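You operate a simulated robot arm through the tools that you are given. There is no shell and no other tool. Be economical: measure what you need, move in short steps, check, and stop when the job is done.

You run a simulated robot arm. Do the job below in one go: nothing can be reset, and whatever is moved stays where it is left.

JOB
Close the black lever, brush both grilles clean, put the brush back and open the lever again.
Fine: the grilles on the grille box; blue brush from the tool bench; lever closed while you brush.

It is judged by the outcome, as a careful person would: the job done as asked, and still so three seconds after it is handed in. It fails if anything else is knocked over, pushed out of place, dropped, spilled or broken.

ROBOT AND FRAMES
A 6-joint arm with a two-finger parallel gripper, fixed in place. Base frame: the origin is at the foot of the arm, x ahead of it, y to its left, z up. Readings come in mm, rad, newtons and seconds.
With the tool pointing down near the work surface it reaches from about 360 to 820 mm from the base axis. Its first joint turns from -2.897 to 2.897 rad. Payload 3.91 kg.
Tool frame: the origin (TCP) lies between the finger pads and is the grasp point; the fingertips stand 30 mm ahead of it; z points along the fingers, y is the line along which they close. Largest opening 110 mm; finger width 20, thickness 10; the body of the gripper, 48 by 112 mm, starts 55 mm behind the TCP.
Orientation is that of the tool frame in the base frame, as a unit quaternion [x, y, z, w]. With the fingers straight down and closing along the base's y, the tool's x points along the base's -x, its y along +y and its z along -z.

CONTROLS
- The arm moves only by the tool nudge_tool. Its argument "targets" is a list of rows, each a list of 3 entries, a list of its own where there are three numbers: the shift along the base's x, y, z in cm, then the turn, a rotation vector about the base's x, y, z in rad, then the opening, from 0 (shut) to 1 (fully open). In form: [[[dx, dy, dz], [rx, ry, rz], grip], ...]. A call has 1 to 8 rows; each row is the pose to reach, as a shift and turn from the pose commanded when the call began. Each row takes 0.2 s and may step no farther than 50 mm and 0.15 rad from the row before; otherwise, or with a gripper value out of range, the whole call is refused. Where a pose cannot be reached the arm comes as near as it can. A force on the tool above 90 N (or 10 N above the force at the start of the call, whichever is more), or a blocked arm, ends the call early, and 0.2 s more pass. Each finger travels about 45 mm/s and halts on what it meets, pressing with about 34 N; the grip force reading is that of the motor and also rises with nothing between the fingers. The clock runs only during rows and for 0.2 s after the last one: add rows that repeat a pose to give the fingers time. It gives the time, the measured TCP pose, the force on the tool (base axes), the opening and the grip force at its end, in the units of the frame above (readings bear some noise).
- Cameras (640 x 400 px; columns grow to the right, rows downward): "scene" is fixed at [219.7, -648.8, 1795.6]; the picture's right is [0.97, -0.26, 0.00], its down [-0.17, -0.63, -0.76] and it looks along [0.20, 0.73, -0.65] (base axes); focal length 315 px, centre (320, 200). "wrist" rides on the gripper at [-36, 0, -57] in the tool frame; the picture's right is [0.00, -1.00, 0.00], its down [0.97, 0.00, -0.24] and it looks along [0.24, 0.00, 0.97] (tool axes); focal length 218 px, centre (320, 200). There is no depth. A picture from a camera that has moved, and an enlarged one, comes with that camera's place and axes in the base frame and with its lens.
- camera(camera): a new picture of that camera. No time passes.
- lift_body(by): slides the trunk up (or, below 0, down) by that many mm; the arm rides with it, the base frame stays. It gives what a move gives, with no picture.
- inspect(camera, box): a new picture of the part [left, top, right, bottom] of that camera's present view, enlarged. No time passes.
- hand_in(): hands the job in; it is judged then, once.

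Work in short steps. Places have to be worked out from the pictures, the camera data and where the tool is seen: move nearer, look again, correct. Check each grasp and each placing, and mend what went wrong. You have 120 turns and 64 pictures in all, those below and enlarged ones among them. Open the gripper and draw the arm clear of the work before you hand the job in, unless the task says otherwise; then end with one line.

The tools are called after "Request:" as name(argument=value, ...) on one line, values as JSON. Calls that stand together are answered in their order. nudge_tool: Moves the arm, as the interface text tells. Its arguments: {"type":"object","properties":{"targets":{"type":"array","items":{"type":"array"}}},"required":["targets"]} The other tools are called the same way: lift_body (by) slides the trunk up or down; camera (camera) takes a picture; inspect (camera, box) takes an enlarged picture of a part of a camera's view; hand_in () hands the job in.

At the start:

```text
time: 0.0
tool_pos: [454.8, 145.2, 1324.7]
orientation: [0.0, 1.0, 0.001, 0.0]
contact_force: [0.3, 0.5, -0.3]
finger_gap: 109.6
grip_force: 0.1
trunk travel left (down, up): [-575.0, 35.0]
```

scene: 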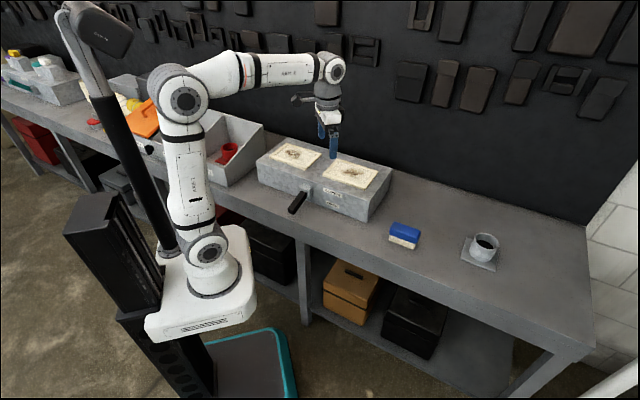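
wrist: 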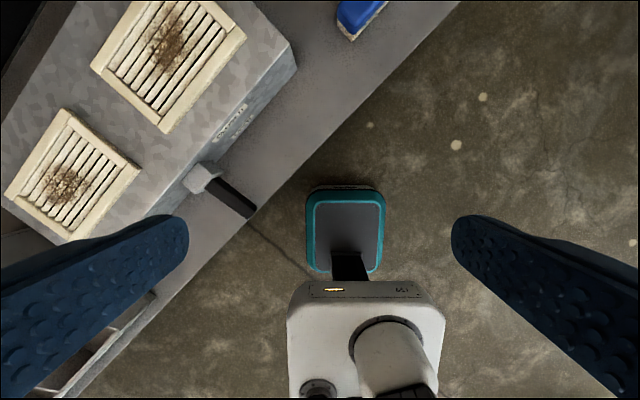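

I'll look closely at the lever and its labels, and the brush, first.

Request:
inspect(camera="wrist", box=[160, 70, 320, 230])

Request:
inspect(camera="scene", box=[240, 120, 440, 260])

```text
2.50 times, centred on (240, 150) of wrist
camera zoom: at [492.1, 146.9, 1381.2], right [0.0, -1.0, 0.0], down [-0.97, 0.0, 0.24], along [-0.24, 0.0, -0.97], focal length 546 px, centre (520, 325)
```

zoom: 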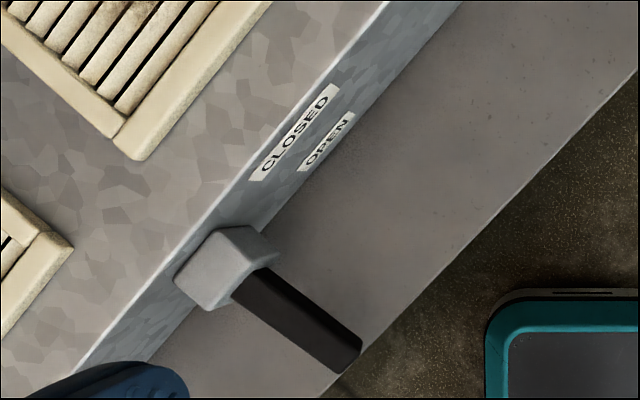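

```text
2.86 times, centred on (340, 190) of scene
camera zoom: at [219.7, -648.8, 1795.6], right [0.97, -0.26, 0.0], down [-0.17, -0.63, -0.76], along [0.2, 0.73, -0.65], focal length 900 px, centre (263, 229)
```

zoom: 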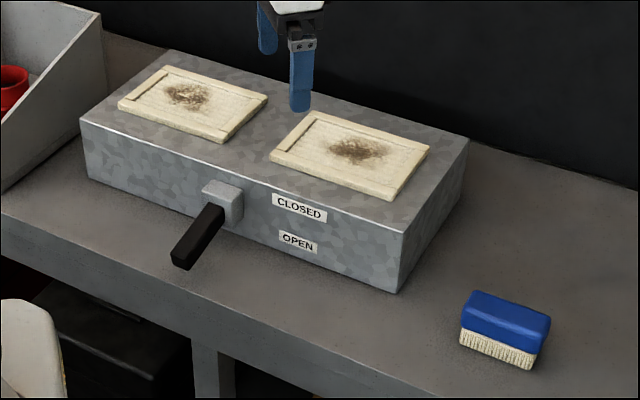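

The lever pivots up and down: it slopes down toward OPEN now, so closing means raising it. I put its tip at about (358, 286, 946) and the box front along the 45° line x+y≈848. I'll turn the tool 45° and move above the handle.

Request:
nudge_tool(targets=[[[-1.1, 2.2, -3.1], [0, 0, 0.112], 1], [[-2.2, 4.4, -6.2], [0, 0, 0.224], 1], [[-3.3, 6.6, -9.3], [0, 0, 0.336], 1], [[-4.4, 8.8, -12.4], [0, 0, 0.448], 1], [[-5.5, 11.0, -15.5], [0, 0, 0.56], 1], [[-6.6, 13.2, -18.6], [0, 0, 0.672], 1], [[-7.7, 15.5, -21.5], [0, 0, 0.785], 1], [[-7.7, 15.5, -21.5], [0, 0, 0.785], 1]])

Request:
camera(camera="wrist")

Request:
camera(camera="scene")

```text
time: 1.8
tool_pos: [379.5, 301.5, 1109.3]
orientation: [-0.383, 0.924, 0.0, -0.001]
contact_force: [-0.3, 0.8, 0.4]
finger_gap: 110.1
grip_force: 0.0
trunk travel left (down, up): [-575.0, 35.0]
```

```text
59 pictures are left
camera wrist: at [405.3, 327.7, 1166.2], right [0.71, -0.71, 0.0], down [-0.69, -0.69, 0.24], along [-0.17, -0.17, -0.97], focal length 218 px, centre (320, 200)
```

wrist: 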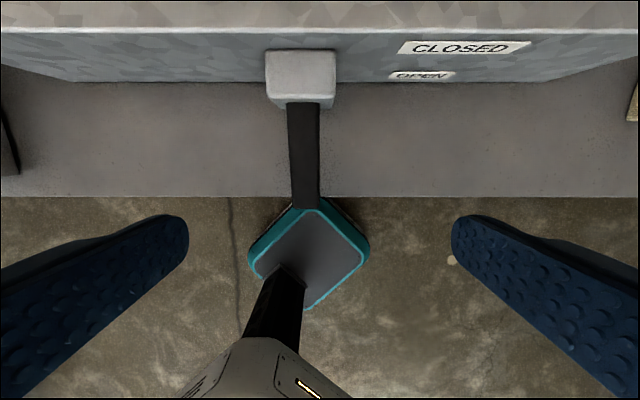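

```text
58 pictures are left
```

scene: 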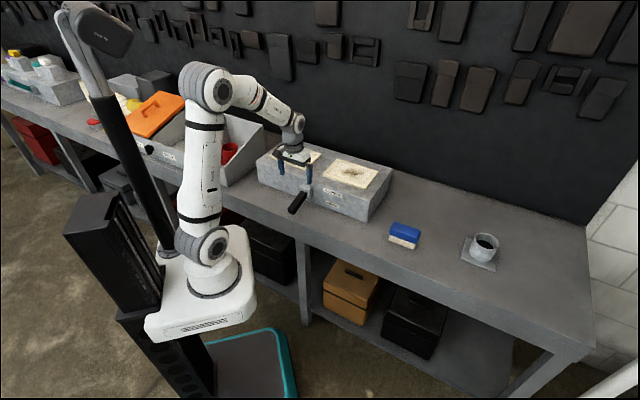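

The handle is lined up with the tool at s≈40. I'll zoom the scene camera to get its slope and height.

Request:
inspect(camera="scene", box=[265, 165, 345, 215])

```text
8.00 times, centred on (305, 190) of scene
camera zoom: at [219.7, -648.8, 1795.6], right [0.97, -0.26, 0.0], down [-0.17, -0.63, -0.76], along [0.2, 0.73, -0.65], focal length 2521 px, centre (440, 280)
```

zoom: 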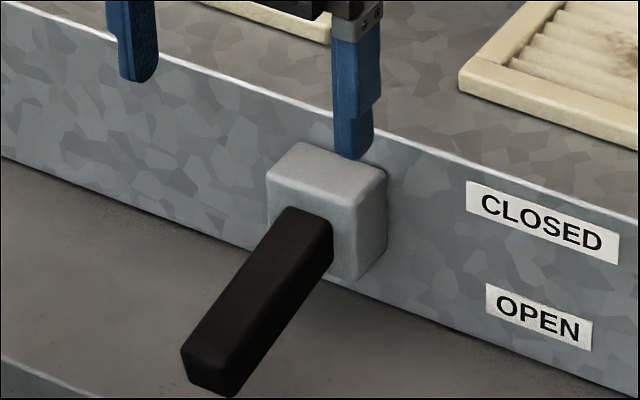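

The handle's top surface runs from about (n=460, z=925) to (n=560, z=952) at s≈40. I'll descend around it to the grasp at n≈485, z≈926, with the fingers wide open.

Request:
nudge_tool(targets=[[[-0.4, 0.7, -4.5], [0, 0, 0], 1], [[-0.8, 1.3, -9.0], [0, 0, 0], 1], [[-0.8, 1.3, -13.5], [0, 0, 0], 1], [[-0.8, 1.3, -17.0], [0, 0, 0], 1], [[-0.8, 1.3, -18.3], [0, 0, 0], 1], [[-0.8, 1.3, -18.3], [0, 0, 0], 1]])

Request:
camera(camera="wrist")

Request:
inspect(camera="scene", box=[265, 155, 345, 215])

```text
time: 3.2
tool_pos: [369.5, 313.2, 925.8]
orientation: [-0.383, 0.924, 0.001, 0.0]
contact_force: [0.3, 0.9, -1.5]
finger_gap: 110.0
grip_force: 0.1
trunk travel left (down, up): [-575.0, 35.0]
```

```text
56 pictures are left
camera wrist: at [396.4, 340.3, 983.1], right [0.71, -0.71, 0.0], down [-0.69, -0.69, 0.24], along [-0.17, -0.17, -0.97], focal length 218 px, centre (320, 200)
```

wrist: 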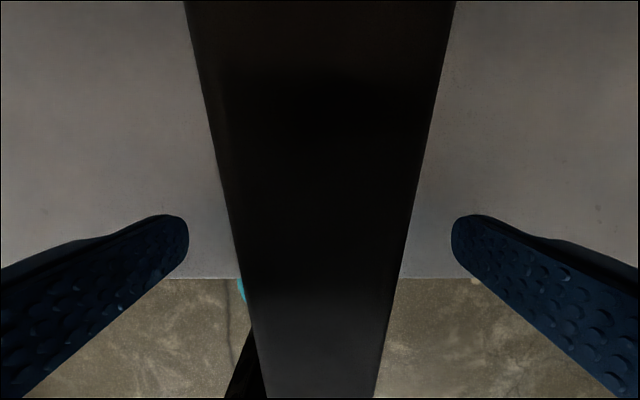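

```text
6.67 times, centred on (305, 185) of scene
camera zoom: at [219.7, -648.8, 1795.6], right [0.97, -0.26, 0.0], down [-0.17, -0.63, -0.76], along [0.2, 0.73, -0.65], focal length 2101 px, centre (420, 300)
```

zoom: 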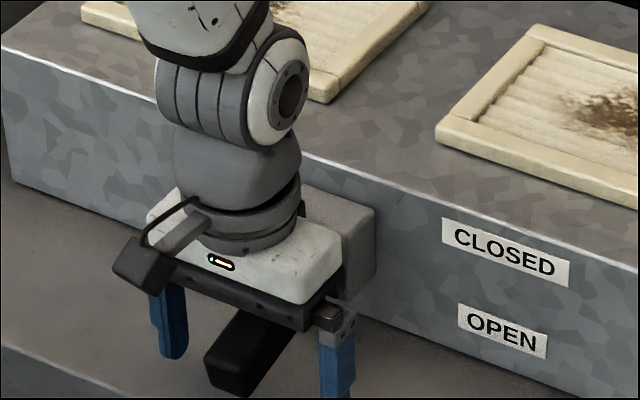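

The handle is centred between the fingers, with its centre near z≈930. I'll raise the tool 5 mm and close on it.

Request:
nudge_tool(targets=[[[0, 0, 0.5], [0, 0, 0], 0.6], [[0, 0, 0.5], [0, 0, 0], 0.3], [[0, 0, 0.5], [0, 0, 0], 0.1], [[0, 0, 0.5], [0, 0, 0], 0.1], [[0, 0, 0.5], [0, 0, 0], 0.1], [[0, 0, 0.5], [0, 0, 0], 0.1], [[0, 0, 0.5], [0, 0, 0], 0.1]])

```text
time: 4.8
tool_pos: [370.0, 314.2, 930.1]
orientation: [-0.384, 0.924, 0.0, 0.0]
contact_force: [-0.9, 1.2, -0.8]
finger_gap: 29.7
grip_force: 45.7
trunk travel left (down, up): [-575.0, 35.0]
```

It has a solid grip at 29.7 mm. I'll raise the lever a little along its arc, turning the tool with it, and watch the forces.

Request:
nudge_tool(targets=[[[-0.06, -0.06, 0.52], [-0.035, 0.035, 0], 0.1], [[-0.11, -0.11, 1.05], [-0.071, 0.071, 0], 0.1], [[-0.14, -0.14, 1.57], [-0.106, 0.106, 0], 0.1], [[-0.14, -0.14, 2.08], [-0.141, 0.141, 0], 0.1]])

Request:
inspect(camera="scene", box=[265, 155, 345, 215])

```text
time: 5.8
tool_pos: [369.0, 312.7, 950.6]
orientation: [-0.381, 0.919, -0.039, -0.094]
contact_force: [-3.7, -3.0, -17.4]
finger_gap: 29.9
grip_force: 44.7
trunk travel left (down, up): [-575.0, 35.0]
```

```text
6.67 times, centred on (305, 185) of scene
camera zoom: at [219.7, -648.8, 1795.6], right [0.97, -0.26, 0.0], down [-0.17, -0.63, -0.76], along [0.2, 0.73, -0.65], focal length 2101 px, centre (420, 300)
```

zoom: 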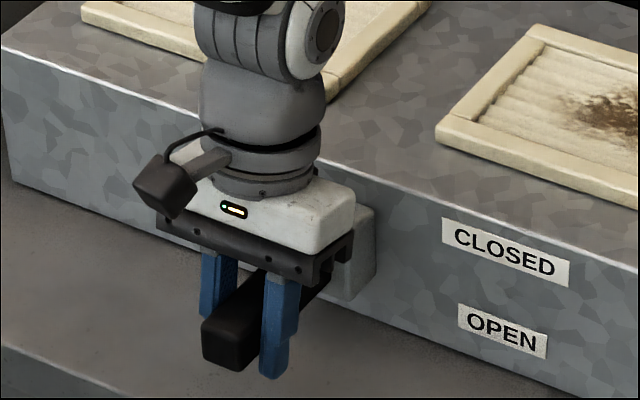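

The lever follows with about 17 N of resistance. I'll keep going.

Request:
nudge_tool(targets=[[[0.02, 0.02, 0.52], [-0.035, 0.035, 0], 0.1], [[0.04, 0.04, 1.03], [-0.071, 0.071, 0], 0.1], [[0.1, 0.1, 1.54], [-0.106, 0.106, 0], 0.1], [[0.16, 0.16, 2.05], [-0.141, 0.141, 0], 0.1]])

Request:
inspect(camera="scene", box=[265, 155, 345, 215])

```text
time: 6.8
tool_pos: [370.3, 315.2, 972.7]
orientation: [-0.375, 0.905, -0.077, -0.184]
contact_force: [-2.8, -1.8, -16.7]
finger_gap: 29.8
grip_force: 45.0
trunk travel left (down, up): [-575.0, 35.0]
```

```text
6.67 times, centred on (305, 185) of scene
camera zoom: at [219.7, -648.8, 1795.6], right [0.97, -0.26, 0.0], down [-0.17, -0.63, -0.76], along [0.2, 0.73, -0.65], focal length 2101 px, centre (420, 300)
```

zoom: 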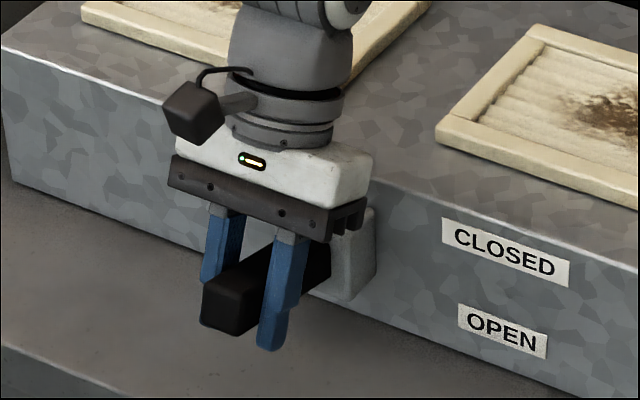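

No end stop yet at about +12°. I'll continue upward in smaller steps.

Request:
nudge_tool(targets=[[[0.09, 0.09, 0.5], [-0.035, 0.035, 0], 0.1], [[0.18, 0.18, 0.99], [-0.071, 0.071, 0], 0.1], [[0.3, 0.3, 1.47], [-0.106, 0.106, 0], 0.1], [[0.44, 0.44, 1.95], [-0.141, 0.141, 0], 0.1]])

Request:
inspect(camera="scene", box=[265, 145, 345, 205])

```text
time: 7.8
tool_pos: [376.7, 318.7, 991.0]
orientation: [-0.366, 0.883, -0.113, -0.273]
contact_force: [-0.2, 3.9, -20.1]
finger_gap: 30.1
grip_force: 45.3
trunk travel left (down, up): [-575.0, 35.0]
```

```text
6.67 times, centred on (305, 175) of scene
camera zoom: at [219.7, -648.8, 1795.6], right [0.97, -0.26, 0.0], down [-0.17, -0.63, -0.76], along [0.2, 0.73, -0.65], focal length 2101 px, centre (420, 367)
```

zoom: 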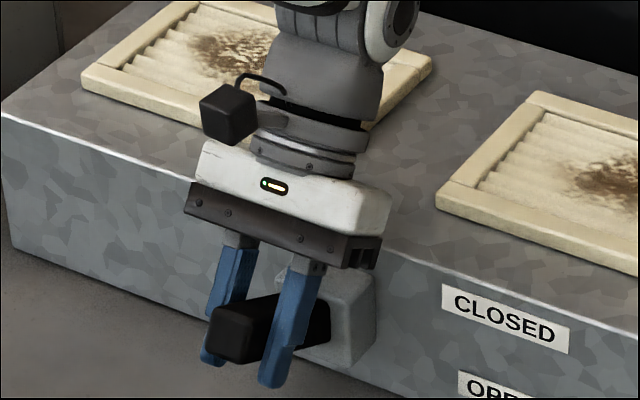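

It's still moving freely, so I'll keep raising it in small steps until I find the stop.

Request:
nudge_tool(targets=[[[0.16, 0.16, 0.46], [-0.035, 0.035, 0], 0.1], [[0.32, 0.32, 0.92], [-0.071, 0.071, 0], 0.1], [[0.5, 0.5, 1.35], [-0.106, 0.106, 0], 0.1], [[0.7, 0.7, 1.79], [-0.141, 0.141, 0], 0.1]])

Request:
inspect(camera="scene", box=[265, 145, 345, 205])

```text
time: 8.8
tool_pos: [382.7, 327.1, 1007.3]
orientation: [-0.352, 0.851, -0.149, -0.36]
contact_force: [-9.3, -3.2, -38.2]
finger_gap: 29.5
grip_force: 45.1
trunk travel left (down, up): [-575.0, 35.0]
```

```text
6.67 times, centred on (305, 175) of scene
camera zoom: at [219.7, -648.8, 1795.6], right [0.97, -0.26, 0.0], down [-0.17, -0.63, -0.76], along [0.2, 0.73, -0.65], focal length 2101 px, centre (420, 367)
```

zoom: 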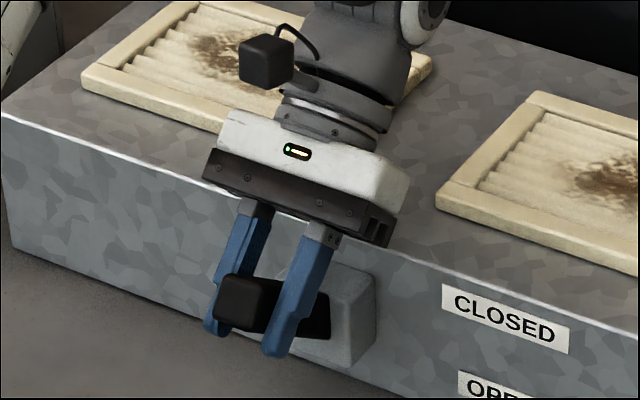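

The force jumped to 38 N, so this is probably the end stop. I'll take one more small push to confirm.

Request:
nudge_tool(targets=[[[0.1, 0.1, 0.2], [-0.02, 0.02, 0], 0.1], [[0.2, 0.2, 0.42], [-0.035, 0.035, 0], 0.1], [[0.2, 0.2, 0.42], [-0.035, 0.035, 0], 0.1]])

Request:
inspect(camera="scene", box=[265, 145, 345, 205])

```text
time: 9.6
tool_pos: [384.1, 328.5, 1011.6]
orientation: [-0.349, 0.842, -0.158, -0.381]
contact_force: [-12.0, -8.5, -28.5]
finger_gap: 30.0
grip_force: 44.7
trunk travel left (down, up): [-575.0, 35.0]
```

```text
6.67 times, centred on (305, 175) of scene
camera zoom: at [219.7, -648.8, 1795.6], right [0.97, -0.26, 0.0], down [-0.17, -0.63, -0.76], along [0.2, 0.73, -0.65], focal length 2101 px, centre (420, 367)
```

zoom: 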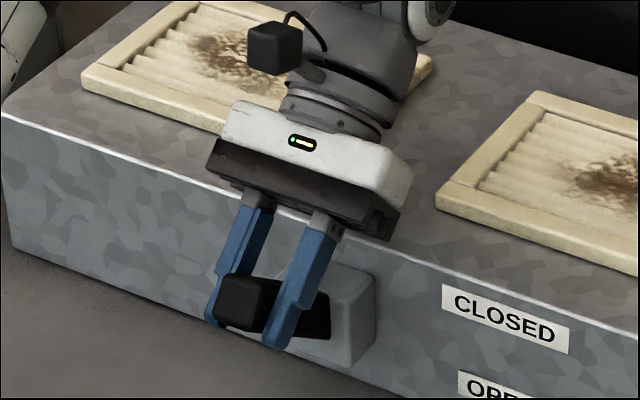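

The handle stayed put while the fingers slid a little, so it's at the closed stop. I'll open the fingers wide and rise straight up clear of it.

Request:
nudge_tool(targets=[[[0, 0, 0], [0, 0, 0], 0.5], [[0, 0, 0], [0, 0, 0], 0.8], [[0, 0, 0], [0, 0, 0], 0.8], [[0, 0, 0], [0, 0, 0], 0.8], [[0, 0, 4], [0, 0, 0], 0.8], [[0, 0, 8], [0, 0, 0], 0.8], [[0, 0, 12], [0.1, -0.1, 0], 0.8], [[0, 0, 15], [0.2, -0.2, 0], 0.8]])

Request:
inspect(camera="scene", box=[265, 145, 345, 205])

```text
time: 11.4
tool_pos: [384.2, 326.8, 1164.9]
orientation: [-0.368, 0.887, -0.107, -0.256]
contact_force: [0.6, 0.2, 1.0]
finger_gap: 87.9
grip_force: 0.1
trunk travel left (down, up): [-575.0, 35.0]
```

```text
6.67 times, centred on (305, 175) of scene
camera zoom: at [219.7, -648.8, 1795.6], right [0.97, -0.26, 0.0], down [-0.17, -0.63, -0.76], along [0.2, 0.73, -0.65], focal length 2101 px, centre (420, 367)
```

zoom: 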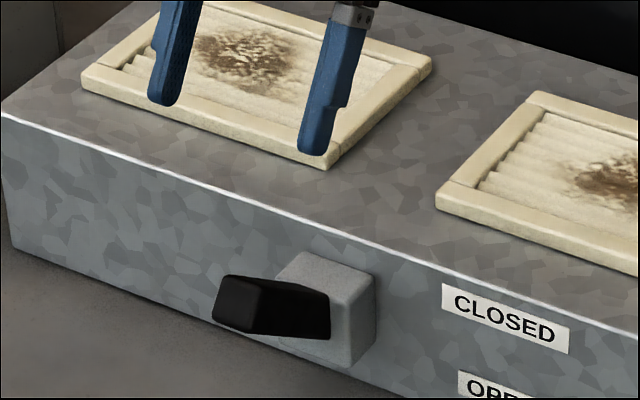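

The lever stays up in the closed position. Next I'll untilt the tool and travel toward the brush.

Request:
nudge_tool(targets=[[[3.7, -2.6, 0], [0.1, -0.1, 0], 0.8], [[7.4, -5.2, 0], [0.2, -0.2, 0], 0.8], [[11.1, -7.8, 0], [0.3, -0.3, 0], 0.8], [[14.8, -10.4, 0], [0.4, -0.4, 0], 0.8], [[18.5, -13, 0], [0.4, -0.4, 0], 0.8]])

```text
time: 12.6
tool_pos: [569.7, 198.4, 1163.3]
orientation: [-0.382, 0.924, 0.0, 0.001]
contact_force: [0.8, 0.7, -0.3]
finger_gap: 87.9
grip_force: 0.1
trunk travel left (down, up): [-575.0, 35.0]
```

The tool is vertical again. I'll yaw -90° while moving above the brush, in two calls.

Request:
nudge_tool(targets=[[[2.3, -1.7, 0], [0, 0, -0.14], 0.8], [[4.6, -3.4, 0], [0, 0, -0.28], 0.8], [[6.9, -5.1, 0], [0, 0, -0.42], 0.8], [[9.2, -6.8, 0], [0, 0, -0.56], 0.8], [[11.5, -8.5, 0], [0, 0, -0.7], 0.8], [[13.0, -10, 0], [0, 0, -0.84], 0.8], [[14.5, -11.5, 0], [0, 0, -0.98], 0.8], [[16.0, -13.0, 0], [0, 0, -1.12], 0.8]])

Request:
nudge_tool(targets=[[[0.5, 0, -2], [0, 0, -0.14], 0.8], [[1, 0, -4], [0, 0, -0.28], 0.8], [[1.5, 0, -6], [0, 0, -0.42], 0.8], [[1.5, 0, -6], [0, 0, -0.451], 0.8]])

Request:
camera(camera="wrist")

Request:
camera(camera="scene")

```text
time: 14.4
tool_pos: [729.1, 67.7, 1163.2]
orientation: [0.167, 0.986, 0.0, 0.001]
contact_force: [0.9, -0.5, -0.1]
finger_gap: 88.0
grip_force: 0.1
trunk travel left (down, up): [-575.0, 35.0]
```

```text
time: 15.4
tool_pos: [744.9, 67.9, 1103.6]
orientation: [0.383, 0.924, -0.001, 0.001]
contact_force: [0.4, -0.1, 0.1]
finger_gap: 88.1
grip_force: 0.3
trunk travel left (down, up): [-575.0, 35.0]
```

```text
48 pictures are left
camera wrist: at [769.9, 43.6, 1160.8], right [-0.71, -0.71, 0.0], down [-0.69, 0.69, 0.24], along [-0.17, 0.17, -0.97], focal length 218 px, centre (320, 200)
```

wrist: 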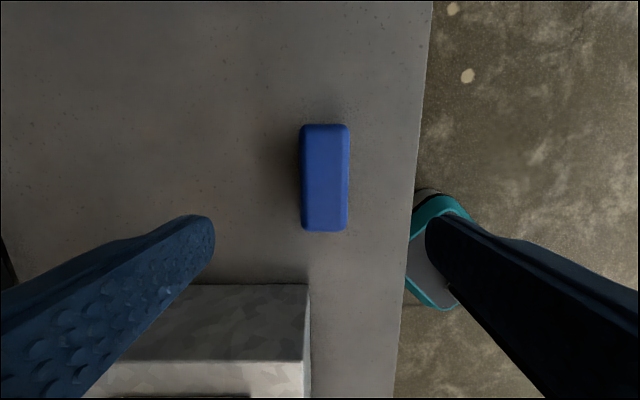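

```text
47 pictures are left
```

scene: 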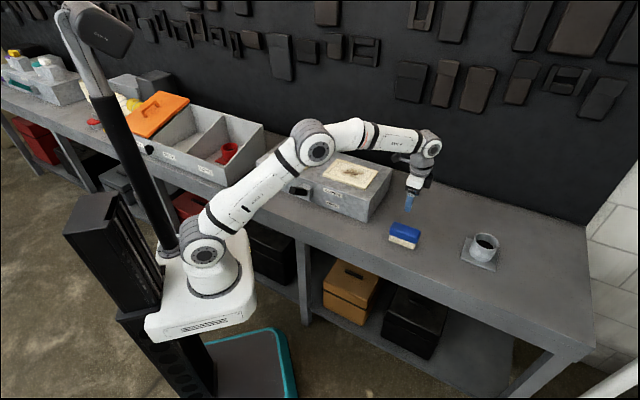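

The brush is about 99×45 mm with its top at z≈963, centred at s≈485, n≈571. I'll descend over its blue handle with the TCP going to z≈952.

Request:
nudge_tool(targets=[[[0.1, -0.4, -4], [0, 0, 0], 0.85], [[0.21, -0.71, -8], [0, 0, 0], 0.85], [[0.21, -0.71, -11], [0, 0, 0], 0.85], [[0.21, -0.71, -13], [0, 0, 0], 0.85], [[0.21, -0.71, -13], [0, 0, 0], 0.85]])

Request:
camera(camera="wrist")

Request:
inspect(camera="scene", box=[360, 180, 456, 260])

```text
time: 16.6
tool_pos: [746.4, 59.5, 974.3]
orientation: [0.383, 0.924, -0.001, 0.0]
contact_force: [-0.4, -1.2, 0.5]
finger_gap: 93.6
grip_force: 0.1
trunk travel left (down, up): [-575.0, 35.0]
```

```text
46 pictures are left
camera wrist: at [772.4, 35.6, 1030.7], right [-0.71, -0.71, 0.0], down [-0.69, 0.69, 0.24], along [-0.17, 0.17, -0.97], focal length 218 px, centre (320, 200)
```

wrist: 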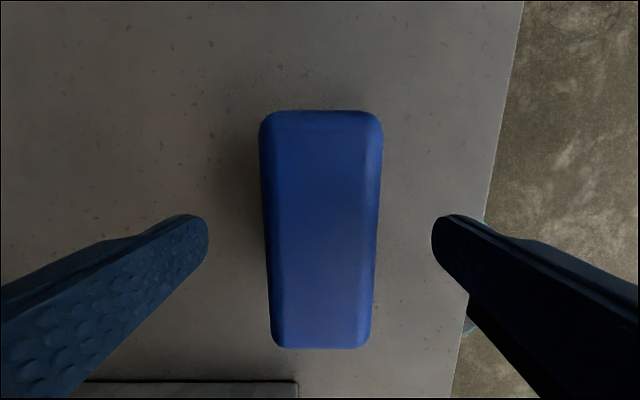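

```text
5.00 times, centred on (408, 220) of scene
camera zoom: at [219.7, -648.8, 1795.6], right [0.97, -0.26, 0.0], down [-0.17, -0.63, -0.76], along [0.2, 0.73, -0.65], focal length 1576 px, centre (-120, 100)
```

zoom: 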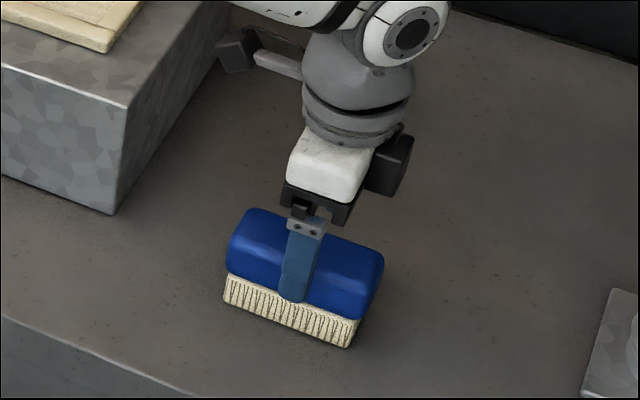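

The fingers straddle the brush, centred. The bristles run up to z≈917 and the blue part from there to about 955. I'll go down 26 mm and close on the blue.

Request:
nudge_tool(targets=[[[0, 0, -2.6], [0, 0, 0], 0.85], [[0, 0, -2.6], [0, 0, 0], 0.6], [[0, 0, -2.6], [0, 0, 0], 0.4], [[0, 0, -2.6], [0, 0, 0], 0.25], [[0, 0, -2.6], [0, 0, 0], 0.25], [[0, 0, -2.6], [0, 0, 0], 0.25], [[0, 0, -2.6], [0, 0, 0], 0.25]])

Request:
nudge_tool(targets=[[[0, 0, 1], [0, 0, 0], 0.2], [[0, 0, 4], [0, 0, 0], 0.2], [[0, 0, 8], [0, 0, 0], 0.2], [[0, 0, 12], [0, 0, 0], 0.2]])

Request:
inspect(camera="scene", box=[360, 160, 456, 240])

Request:
camera(camera="wrist")

```text
time: 18.2
tool_pos: [745.8, 60.6, 946.2]
orientation: [0.383, 0.924, -0.001, 0.0]
contact_force: [-0.1, -0.1, 0.1]
finger_gap: 49.5
grip_force: 33.2
trunk travel left (down, up): [-575.0, 35.0]
```

```text
time: 19.2
tool_pos: [746.6, 61.3, 1068.6]
orientation: [0.382, 0.924, 0.0, 0.002]
contact_force: [-0.6, 0.5, -0.1]
finger_gap: 22.1
grip_force: 0.1
trunk travel left (down, up): [-575.0, 35.0]
```

```text
5.00 times, centred on (408, 200) of scene
camera zoom: at [219.7, -648.8, 1795.6], right [0.97, -0.26, 0.0], down [-0.17, -0.63, -0.76], along [0.2, 0.73, -0.65], focal length 1576 px, centre (-120, 200)
```

zoom: 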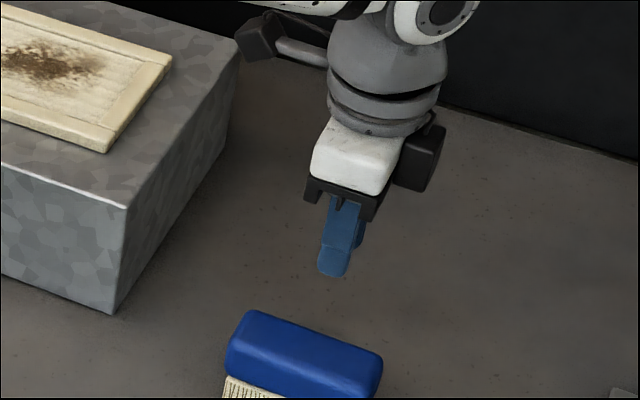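

```text
43 pictures are left
camera wrist: at [772.2, 35.7, 1126.1], right [-0.71, -0.71, 0.0], down [-0.69, 0.69, 0.24], along [-0.17, 0.17, -0.97], focal length 218 px, centre (320, 200)
```

wrist: 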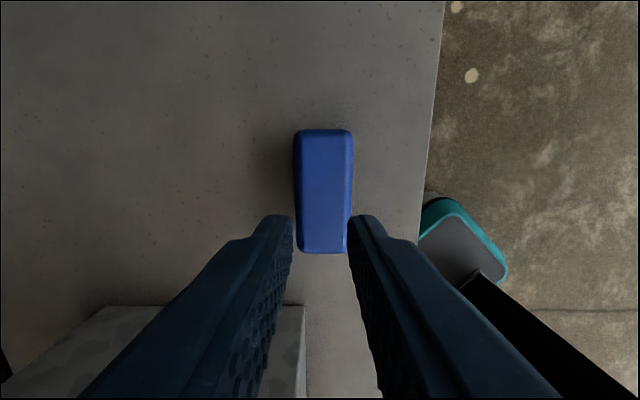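

The fingers slipped off: gap 22, brush still in place on the bench. The sides may slope, so I'll look closely at the brush's profile.

Request:
inspect(camera="scene", box=[380, 212, 428, 254])

Request:
inspect(camera="wrist", box=[280, 115, 370, 265])

```text
9.52 times, centred on (404, 233) of scene
camera zoom: at [219.7, -648.8, 1795.6], right [0.97, -0.26, 0.0], down [-0.17, -0.63, -0.76], along [0.2, 0.73, -0.65], focal length 3002 px, centre (-480, -114)
```

zoom: 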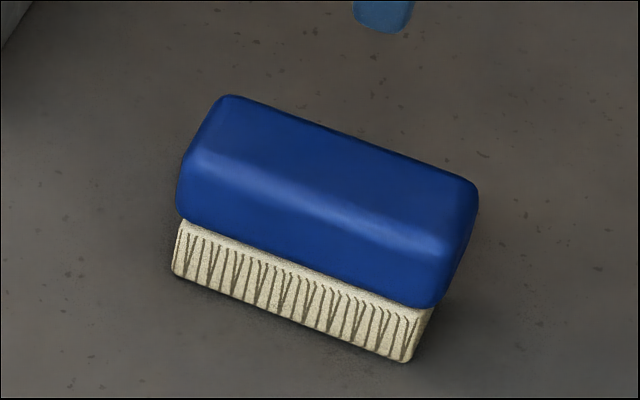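

```text
2.67 times, centred on (325, 190) of wrist
camera zoom: at [772.2, 35.7, 1126.1], right [-0.71, -0.71, 0.0], down [-0.69, 0.69, 0.24], along [-0.17, 0.17, -0.97], focal length 582 px, centre (307, 227)
```

zoom: 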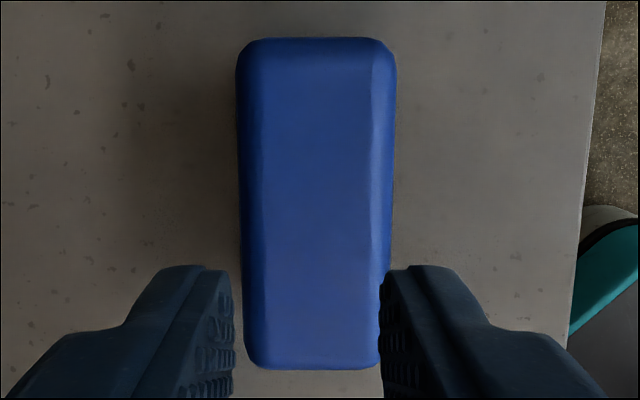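

The sides are roughly vertical below a rounded top edge, so the first grip was probably too high and the lift too fast. I'll go 10 mm lower, command fully shut for maximum force, and lift slowly.

Request:
nudge_tool(targets=[[[0, 0, -1], [0, 0, 0], 0.6], [[0, 0, -2], [0, 0, 0], 0.85], [[0, 0, -4], [0, 0, 0], 0.85], [[0.0, 0, -7], [0, 0, 0], 0.85], [[-0.1, -0.1, -10], [0, 0, 0], 0.85], [[-0.1, -0.1, -12], [0, 0, 0], 0.85], [[-0.1, -0.1, -13.3], [0, 0, 0], 0.85], [[-0.1, -0.1, -13.3], [0, 0, 0], 0.6]])

Request:
nudge_tool(targets=[[[0, 0, 0], [0, 0, 0], 0], [[0, 0, 0], [0, 0, 0], 0], [[0, 0, 0], [0, 0, 0], 0], [[0, 0, 0], [0, 0, 0], 0], [[0, 0, 0], [0, 0, 0], 0], [[0, 0, 0], [0, 0, 0], 0]])

Request:
nudge_tool(targets=[[[0, 0, 0.2], [0, 0, 0], 0], [[0, 0, 0.5], [0, 0, 0], 0], [[0, 0, 1], [0, 0, 0], 0], [[0, 0, 1.5], [0, 0, 0], 0], [[0, 0, 2], [0, 0, 0], 0]])

```text
time: 21.0
tool_pos: [745.6, 59.3, 933.8]
orientation: [0.383, 0.924, 0.0, 0.001]
contact_force: [-0.4, -1.2, -0.4]
finger_gap: 65.9
grip_force: 0.1
trunk travel left (down, up): [-575.0, 35.0]
```

```text
time: 22.4
tool_pos: [746.4, 59.2, 934.5]
orientation: [0.383, 0.924, -0.001, 0.001]
contact_force: [0.5, -0.1, 0.3]
finger_gap: 49.5
grip_force: 33.6
trunk travel left (down, up): [-575.0, 35.0]
```

```text
time: 23.6
tool_pos: [744.2, 59.4, 955.4]
orientation: [0.383, 0.924, 0.0, 0.0]
contact_force: [-0.3, 0.6, -1.4]
finger_gap: 49.7
grip_force: 33.9
trunk travel left (down, up): [-575.0, 35.0]
```

The gap is holding at 49.7 with the force steady. I'll check by picture that the brush lifted.

Request:
inspect(camera="scene", box=[360, 180, 456, 260])

```text
5.00 times, centred on (408, 220) of scene
camera zoom: at [219.7, -648.8, 1795.6], right [0.97, -0.26, 0.0], down [-0.17, -0.63, -0.76], along [0.2, 0.73, -0.65], focal length 1576 px, centre (-120, 100)
```

zoom: 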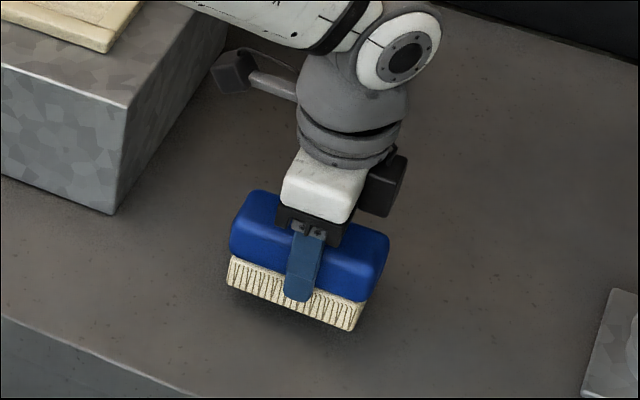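

The brush is lifted; its bristle bottoms are 54 mm below the TCP. I'll raise it smoothly and travel toward the right grille.

Request:
nudge_tool(targets=[[[0, 0, 2], [0, 0, 0], 0], [[0, 0, 5], [0, 0, 0], 0], [[0, 0, 8], [0, 0, 0], 0], [[0, 0, 11], [0, 0, 0], 0], [[-0.6, 2, 14], [0, 0, 0], 0], [[-1.9, 5, 16], [0, 0, 0], 0], [[-3, 8.5, 17], [0, 0, 0], 0], [[-4.2, 12, 17.5], [0, 0, 0], 0]])

Request:
nudge_tool(targets=[[[-1.2, 3.5, 0], [0, 0, 0], 0], [[-2.4, 7, 0], [0, 0, 0], 0], [[-3.6, 10.5, 0], [0, 0, 0], 0], [[-4.8, 14, 0], [0, 0, 0], 0], [[-6.0, 17.5, 0], [0, 0, 0], 0], [[-7, 20.3, 0], [0, 0, 0], 0]])

Request:
camera(camera="wrist")

Request:
inspect(camera="scene", box=[250, 110, 410, 210])

```text
time: 25.4
tool_pos: [702.4, 179.0, 1129.2]
orientation: [0.382, 0.924, -0.001, 0.001]
contact_force: [0.0, -0.9, -1.6]
finger_gap: 49.6
grip_force: 34.4
trunk travel left (down, up): [-575.0, 35.0]
```

```text
time: 26.8
tool_pos: [633.9, 382.1, 1130.5]
orientation: [0.382, 0.924, -0.001, 0.0]
contact_force: [0.4, 0.9, -0.9]
finger_gap: 49.8
grip_force: 34.5
trunk travel left (down, up): [-575.0, 35.0]
```

```text
39 pictures are left
camera wrist: at [659.6, 357.8, 1187.4], right [-0.71, -0.71, 0.0], down [-0.69, 0.69, 0.24], along [-0.17, 0.17, -0.97], focal length 218 px, centre (320, 200)
```

wrist: 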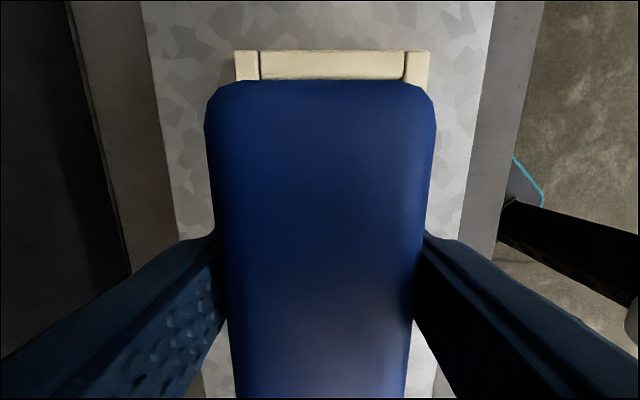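

```text
4.00 times, centred on (330, 160) of scene
camera zoom: at [219.7, -648.8, 1795.6], right [0.97, -0.26, 0.0], down [-0.17, -0.63, -0.76], along [0.2, 0.73, -0.65], focal length 1261 px, centre (280, 360)
```

zoom: 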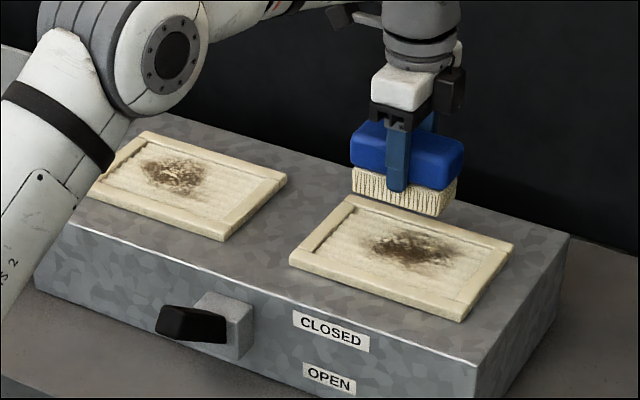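

Grille centre is at about s≈180, n≈714. I'll lower to bristle height ~1010 and check how it lines up before touching.

Request:
nudge_tool(targets=[[[0.1, -0.1, -3], [0, 0, 0], 0], [[0.1, -0.1, -5], [0, 0, 0], 0], [[0.1, -0.1, -6.5], [0, 0, 0], 0], [[0.1, -0.1, -6.5], [0, 0, 0], 0]])

Request:
inspect(camera="scene", box=[310, 130, 400, 195])

```text
time: 27.8
tool_pos: [634.4, 380.7, 1067.7]
orientation: [0.383, 0.924, 0.003, 0.002]
contact_force: [4.1, 3.0, 21.6]
finger_gap: 49.6
grip_force: 34.0
trunk travel left (down, up): [-575.0, 35.0]
```

```text
6.15 times, centred on (355, 162) of scene
camera zoom: at [219.7, -648.8, 1795.6], right [0.97, -0.26, 0.0], down [-0.17, -0.63, -0.76], along [0.2, 0.73, -0.65], focal length 1940 px, centre (105, 431)
```

zoom: 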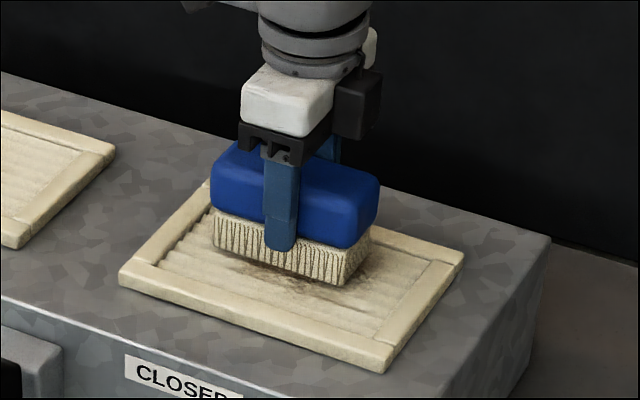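

The bristles touched at 22 N with bottoms at z≈1013, so the slats are higher than I'd estimated. Re-projected, the interior is s 110–268, n 658–755. I'll start stroking along s at light pressure on the rear half.

Request:
nudge_tool(targets=[[[-0.92, 1.77, 0], [0, 0, 0], 0], [[0.85, 0.85, 0], [0, 0, 0], 0], [[2.19, -0.49, 0], [0, 0, 0], 0], [[3.54, -1.84, 0], [0, 0, 0], 0], [[2.19, -0.49, 0], [0, 0, 0], 0], [[0.85, 0.85, 0], [0, 0, 0], 0], [[-0.49, 2.19, 0], [0, 0, 0], 0], [[-1.34, 1.34, 0], [0, 0, 0], 0]])

Request:
inspect(camera="scene", box=[310, 130, 400, 195])

```text
time: 29.6
tool_pos: [618.5, 396.4, 1066.9]
orientation: [0.382, 0.924, 0.0, 0.001]
contact_force: [2.4, 4.3, 25.0]
finger_gap: 49.6
grip_force: 34.1
trunk travel left (down, up): [-575.0, 35.0]
```

```text
6.15 times, centred on (355, 162) of scene
camera zoom: at [219.7, -648.8, 1795.6], right [0.97, -0.26, 0.0], down [-0.17, -0.63, -0.76], along [0.2, 0.73, -0.65], focal length 1940 px, centre (105, 431)
```

zoom: 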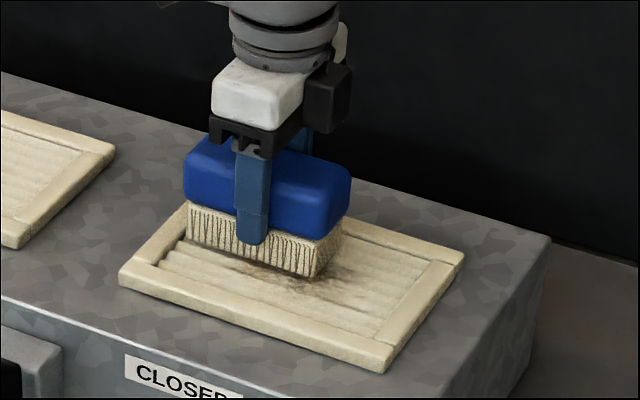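

The stroke works. Next are the middle and front lanes.

Request:
nudge_tool(targets=[[[-0.85, -0.85, 0], [0, 0, 0], 0], [[0.57, -2.26, 0], [0, 0, 0], 0], [[1.98, -3.68, 0], [0, 0, 0], 0], [[3.39, -5.09, 0], [0, 0, 0], 0], [[1.84, -6.65, 0], [0, 0, 0], 0], [[0.42, -5.23, 0], [0, 0, 0], 0], [[-0.99, -3.82, 0], [0, 0, 0], 0], [[-2.4, -2.4, 0], [0, 0, 0], 0]])

Request:
inspect(camera="scene", box=[310, 130, 400, 195])

```text
time: 31.4
tool_pos: [595.6, 370.7, 1067.7]
orientation: [0.383, 0.924, 0.0, 0.002]
contact_force: [3.0, -2.9, 23.1]
finger_gap: 49.4
grip_force: 34.4
trunk travel left (down, up): [-575.0, 35.0]
```

```text
6.15 times, centred on (355, 162) of scene
camera zoom: at [219.7, -648.8, 1795.6], right [0.97, -0.26, 0.0], down [-0.17, -0.63, -0.76], along [0.2, 0.73, -0.65], focal length 1940 px, centre (105, 431)
```

zoom: 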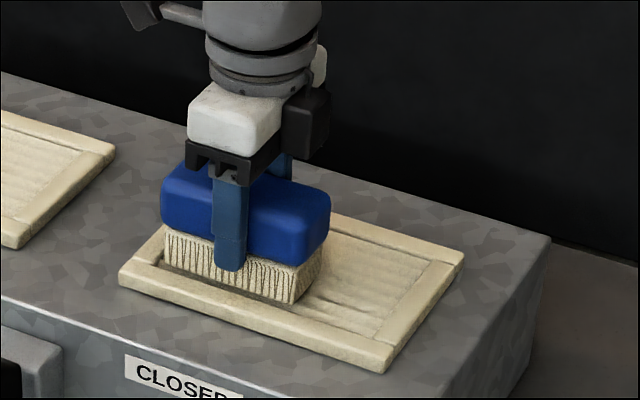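

Most of the dirt is gone. I'll do one more pass through the front, middle and rear lanes, then lift and look.

Request:
nudge_tool(targets=[[[1.41, -1.41, 0], [0, 0, 0], 0], [[2.83, -2.83, 0], [0, 0, 0], 0], [[4.24, -4.24, 0], [0, 0, 0], 0], [[5.8, -2.69, 0], [0, 0, 0], 0], [[4.38, -1.27, 0], [0, 0, 0], 0], [[2.97, 0.14, 0], [0, 0, 0], 0], [[1.56, 1.56, 0], [0, 0, 0], 0], [[3.3, 3.3, 0], [0, 0, 0], 0]])

Request:
nudge_tool(targets=[[[1.41, -1.41, 0], [0, 0, 0], 0], [[2.83, -2.83, 0], [0, 0, 0], 0], [[4.24, -4.24, 0], [0, 0, 0], 0], [[2.83, -2.83, 0], [0, 0, 0], 0], [[1.41, -1.41, 0], [0, 0, 0], 0], [[1.41, -1.41, 2], [0, 0, 0], 0], [[0, 0, 5], [0, 0, 0], 0], [[0, 0, 8], [0, 0, 0], 0]])

Request:
inspect(camera="scene", box=[310, 130, 400, 195])

```text
time: 33.2
tool_pos: [628.6, 403.9, 1067.0]
orientation: [0.383, 0.924, 0.0, 0.001]
contact_force: [1.6, 1.8, 17.4]
finger_gap: 49.9
grip_force: 33.5
trunk travel left (down, up): [-575.0, 35.0]
```

```text
time: 35.0
tool_pos: [628.8, 403.3, 1144.6]
orientation: [0.383, 0.924, 0.001, 0.001]
contact_force: [-0.3, 0.7, -0.5]
finger_gap: 49.5
grip_force: 33.6
trunk travel left (down, up): [-575.0, 35.0]
```

```text
6.15 times, centred on (355, 162) of scene
camera zoom: at [219.7, -648.8, 1795.6], right [0.97, -0.26, 0.0], down [-0.17, -0.63, -0.76], along [0.2, 0.73, -0.65], focal length 1940 px, centre (105, 431)
```

zoom: 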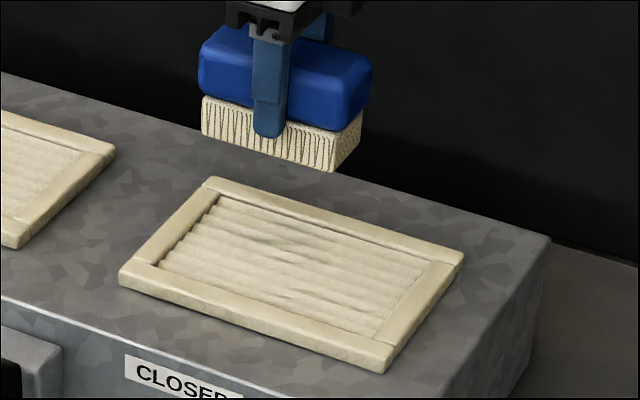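

Let me zoom in tighter to check the slats for leftover dirt.

Request:
inspect(camera="scene", box=[328, 156, 378, 190])

Request:
inspect(camera="scene", box=[265, 135, 330, 180])

```text
11.76 times, centred on (353, 173) of scene
camera zoom: at [219.7, -648.8, 1795.6], right [0.97, -0.26, 0.0], down [-0.17, -0.63, -0.76], along [0.2, 0.73, -0.65], focal length 3708 px, centre (-68, 518)
```

zoom: 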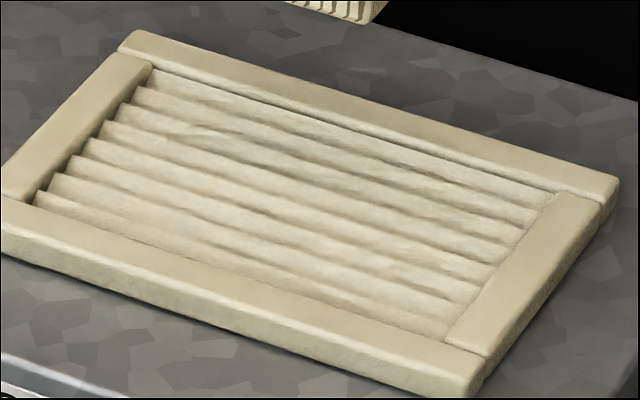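

```text
8.89 times, centred on (298, 158) of scene
camera zoom: at [219.7, -648.8, 1795.6], right [0.97, -0.26, 0.0], down [-0.17, -0.63, -0.76], along [0.2, 0.73, -0.65], focal length 2802 px, centre (520, 578)
```

zoom: 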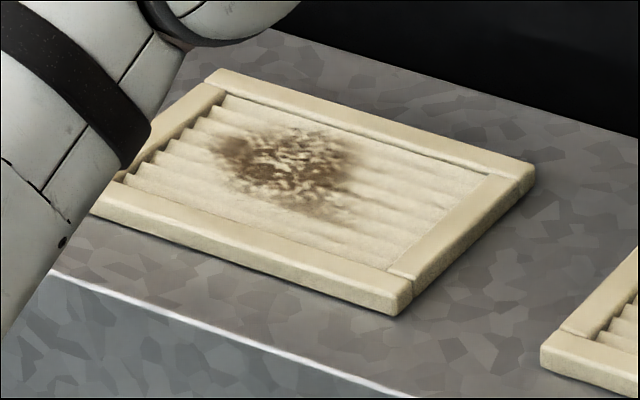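

The right grille is clean. The left interior is s −174…−7, n 660–756, so I'll move 280 mm along −s at the same n and keep clear height.

Request:
nudge_tool(targets=[[[-1.5, 1.5, 0], [0, 0, 0], 0], [[-4.3, 4.3, 0], [0, 0, 0], 0], [[-7.1, 7.1, 0], [0, 0, 0], 0], [[-10.0, 10.0, 0], [0, 0, 0], 0], [[-13.0, 13.0, 0], [0, 0, 0], 0], [[-16.0, 16.0, 0], [0, 0, 0], 0], [[-18.4, 18.4, 0], [0, 0, 0], 0], [[-19.8, 19.8, 0], [0, 0, 0], 0]])

Request:
nudge_tool(targets=[[[0, 0, -3], [0, 0, 0], 0], [[0, 0, -5.5], [0, 0, 0], 0], [[0, 0, -7], [0, 0, 0], 0], [[0, 0, -8], [0, 0, 0], 0], [[0, 0, -8], [0, 0, 0], 0]])

Request:
inspect(camera="scene", box=[255, 115, 345, 180])

```text
time: 36.8
tool_pos: [431.5, 601.6, 1145.0]
orientation: [0.383, 0.924, 0.0, 0.001]
contact_force: [-0.3, 0.2, -1.2]
finger_gap: 49.7
grip_force: 34.1
trunk travel left (down, up): [-575.0, 35.0]
```

```text
time: 38.0
tool_pos: [432.0, 602.0, 1065.7]
orientation: [0.382, 0.924, 0.001, 0.001]
contact_force: [-0.2, 2.0, 6.2]
finger_gap: 49.5
grip_force: 34.2
trunk travel left (down, up): [-575.0, 35.0]
```

```text
6.15 times, centred on (300, 148) of scene
camera zoom: at [219.7, -648.8, 1795.6], right [0.97, -0.26, 0.0], down [-0.17, -0.63, -0.76], along [0.2, 0.73, -0.65], focal length 1940 px, centre (443, 523)
```

zoom: 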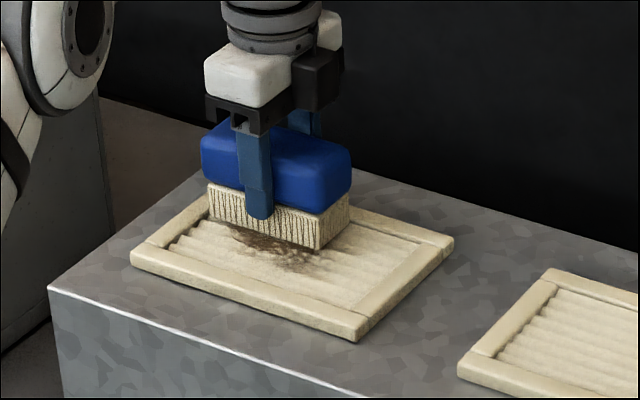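

Contact is light at 6 N, so I'll press about 1.5 mm more and stroke the rear and middle lanes.

Request:
nudge_tool(targets=[[[-0.57, 0.57, -0.15], [0, 0, 0], 0], [[0.99, -0.99, -0.15], [0, 0, 0], 0], [[2.55, -2.55, -0.15], [0, 0, 0], 0], [[4.1, -4.1, -0.15], [0, 0, 0], 0], [[2.4, -5.8, -0.15], [0, 0, 0], 0], [[0.71, -4.1, -0.15], [0, 0, 0], 0], [[-0.99, -2.4, -0.15], [0, 0, 0], 0], [[-2.4, -0.99, -0.15], [0, 0, 0], 0]])

Request:
inspect(camera="scene", box=[255, 115, 345, 180])

```text
time: 39.8
tool_pos: [407.9, 590.1, 1065.8]
orientation: [0.383, 0.924, 0.001, 0.0]
contact_force: [3.9, -3.1, 24.0]
finger_gap: 49.6
grip_force: 33.6
trunk travel left (down, up): [-575.0, 35.0]
```

```text
6.15 times, centred on (300, 148) of scene
camera zoom: at [219.7, -648.8, 1795.6], right [0.97, -0.26, 0.0], down [-0.17, -0.63, -0.76], along [0.2, 0.73, -0.65], focal length 1940 px, centre (443, 523)
```

zoom: 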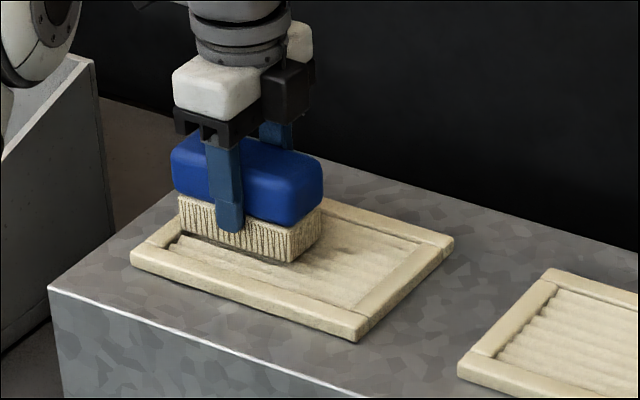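

It's cleaning well. Next come the front and middle lanes, then the rear again and a lift.

Request:
nudge_tool(targets=[[[-1.56, -1.56, 0], [0, 0, 0], 0], [[0, -3.11, 0], [0, 0, 0], 0], [[1.56, -4.67, 0], [0, 0, 0], 0], [[3.25, -6.36, 0], [0, 0, 0], 0], [[4.81, -4.81, 0], [0, 0, 0], 0], [[3.11, -3.11, 0], [0, 0, 0], 0], [[1.56, -1.56, 0], [0, 0, 0], 0], [[0, 0, 0], [0, 0, 0], 0]])

Request:
nudge_tool(targets=[[[1.7, 1.7, 0], [0, 0, 0], 0], [[3.25, 0.14, 0], [0, 0, 0], 0], [[4.81, -1.41, 0], [0, 0, 0], 0], [[6.36, -2.97, 0], [0, 0, 0], 0], [[4.03, -0.64, 0], [0, 0, 0], 0], [[4.03, -0.64, 2], [0, 0, 0], 0], [[4.03, -0.64, 5], [0, 0, 0], 0], [[4.03, -0.64, 8], [0, 0, 0], 0]])

Request:
inspect(camera="scene", box=[265, 135, 330, 180])

```text
time: 41.6
tool_pos: [408.2, 590.3, 1066.5]
orientation: [0.383, 0.924, 0.001, 0.001]
contact_force: [3.0, -1.5, 26.6]
finger_gap: 49.7
grip_force: 33.9
trunk travel left (down, up): [-575.0, 35.0]
```

```text
time: 43.4
tool_pos: [448.9, 584.3, 1143.3]
orientation: [0.382, 0.924, -0.002, 0.0]
contact_force: [1.4, 0.0, -1.1]
finger_gap: 49.7
grip_force: 33.6
trunk travel left (down, up): [-575.0, 35.0]
```

```text
8.89 times, centred on (298, 158) of scene
camera zoom: at [219.7, -648.8, 1795.6], right [0.97, -0.26, 0.0], down [-0.17, -0.63, -0.76], along [0.2, 0.73, -0.65], focal length 2802 px, centre (520, 578)
```

zoom: 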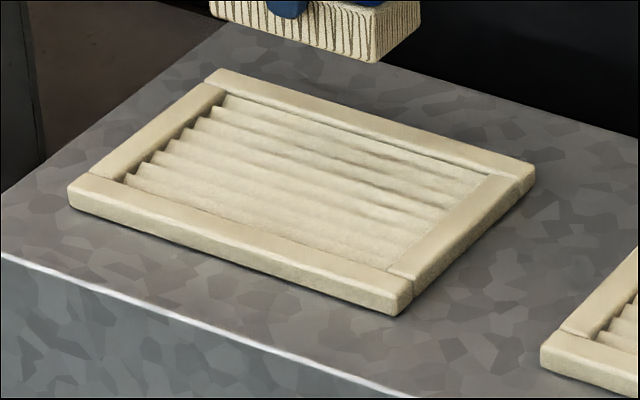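

Both grilles are clean. I'll carry the brush back above where it stood, TCP (746, 59).

Request:
nudge_tool(targets=[[[1.5, -2.6, 0], [0, 0, 0], 0], [[3.7, -6.5, 0], [0, 0, 0], 0], [[5.9, -10.4, 0], [0, 0, 0], 0], [[8.1, -14.3, 0], [0, 0, 0], 0], [[10.3, -18.2, 0], [0, 0, 0], 0], [[12.5, -22.1, 0], [0, 0, 0], 0], [[14.7, -26.0, 0], [0, 0, 0], 0], [[16.2, -28.6, 0], [0, 0, 0], 0]])

Request:
nudge_tool(targets=[[[2.0, -3.5, 0], [0, 0, 0], 0], [[4.0, -7.1, 0], [0, 0, 0], 0], [[6.0, -10.6, 0], [0, 0, 0], 0], [[8.0, -14.2, 0], [0, 0, 0], 0], [[10.0, -17.7, 0], [0, 0, 0], 0], [[12.0, -21.3, 0], [0, 0, 0], 0], [[13.5, -23.9, 0], [0, 0, 0], 0], [[13.5, -23.9, 0], [0, 0, 0], 0]])

Request:
camera(camera="scene")

```text
time: 45.2
tool_pos: [611.0, 299.8, 1142.5]
orientation: [0.382, 0.924, 0.001, 0.0]
contact_force: [0.7, -0.3, -1.2]
finger_gap: 50.0
grip_force: 33.7
trunk travel left (down, up): [-575.0, 35.0]
```

```text
time: 47.0
tool_pos: [745.0, 59.9, 1142.8]
orientation: [0.382, 0.924, -0.001, 0.001]
contact_force: [0.7, 1.0, -1.5]
finger_gap: 49.6
grip_force: 34.0
trunk travel left (down, up): [-575.0, 35.0]
```

```text
28 pictures are left
```

scene: 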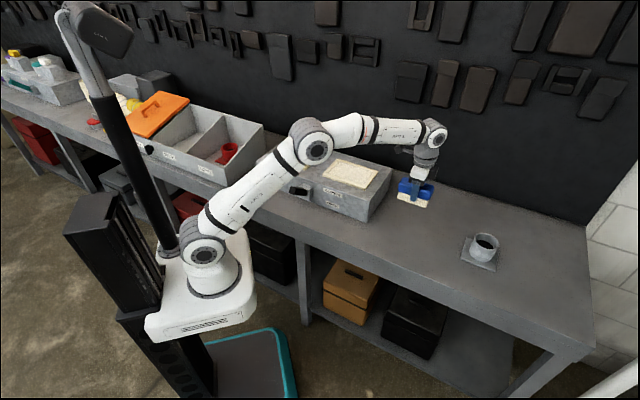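

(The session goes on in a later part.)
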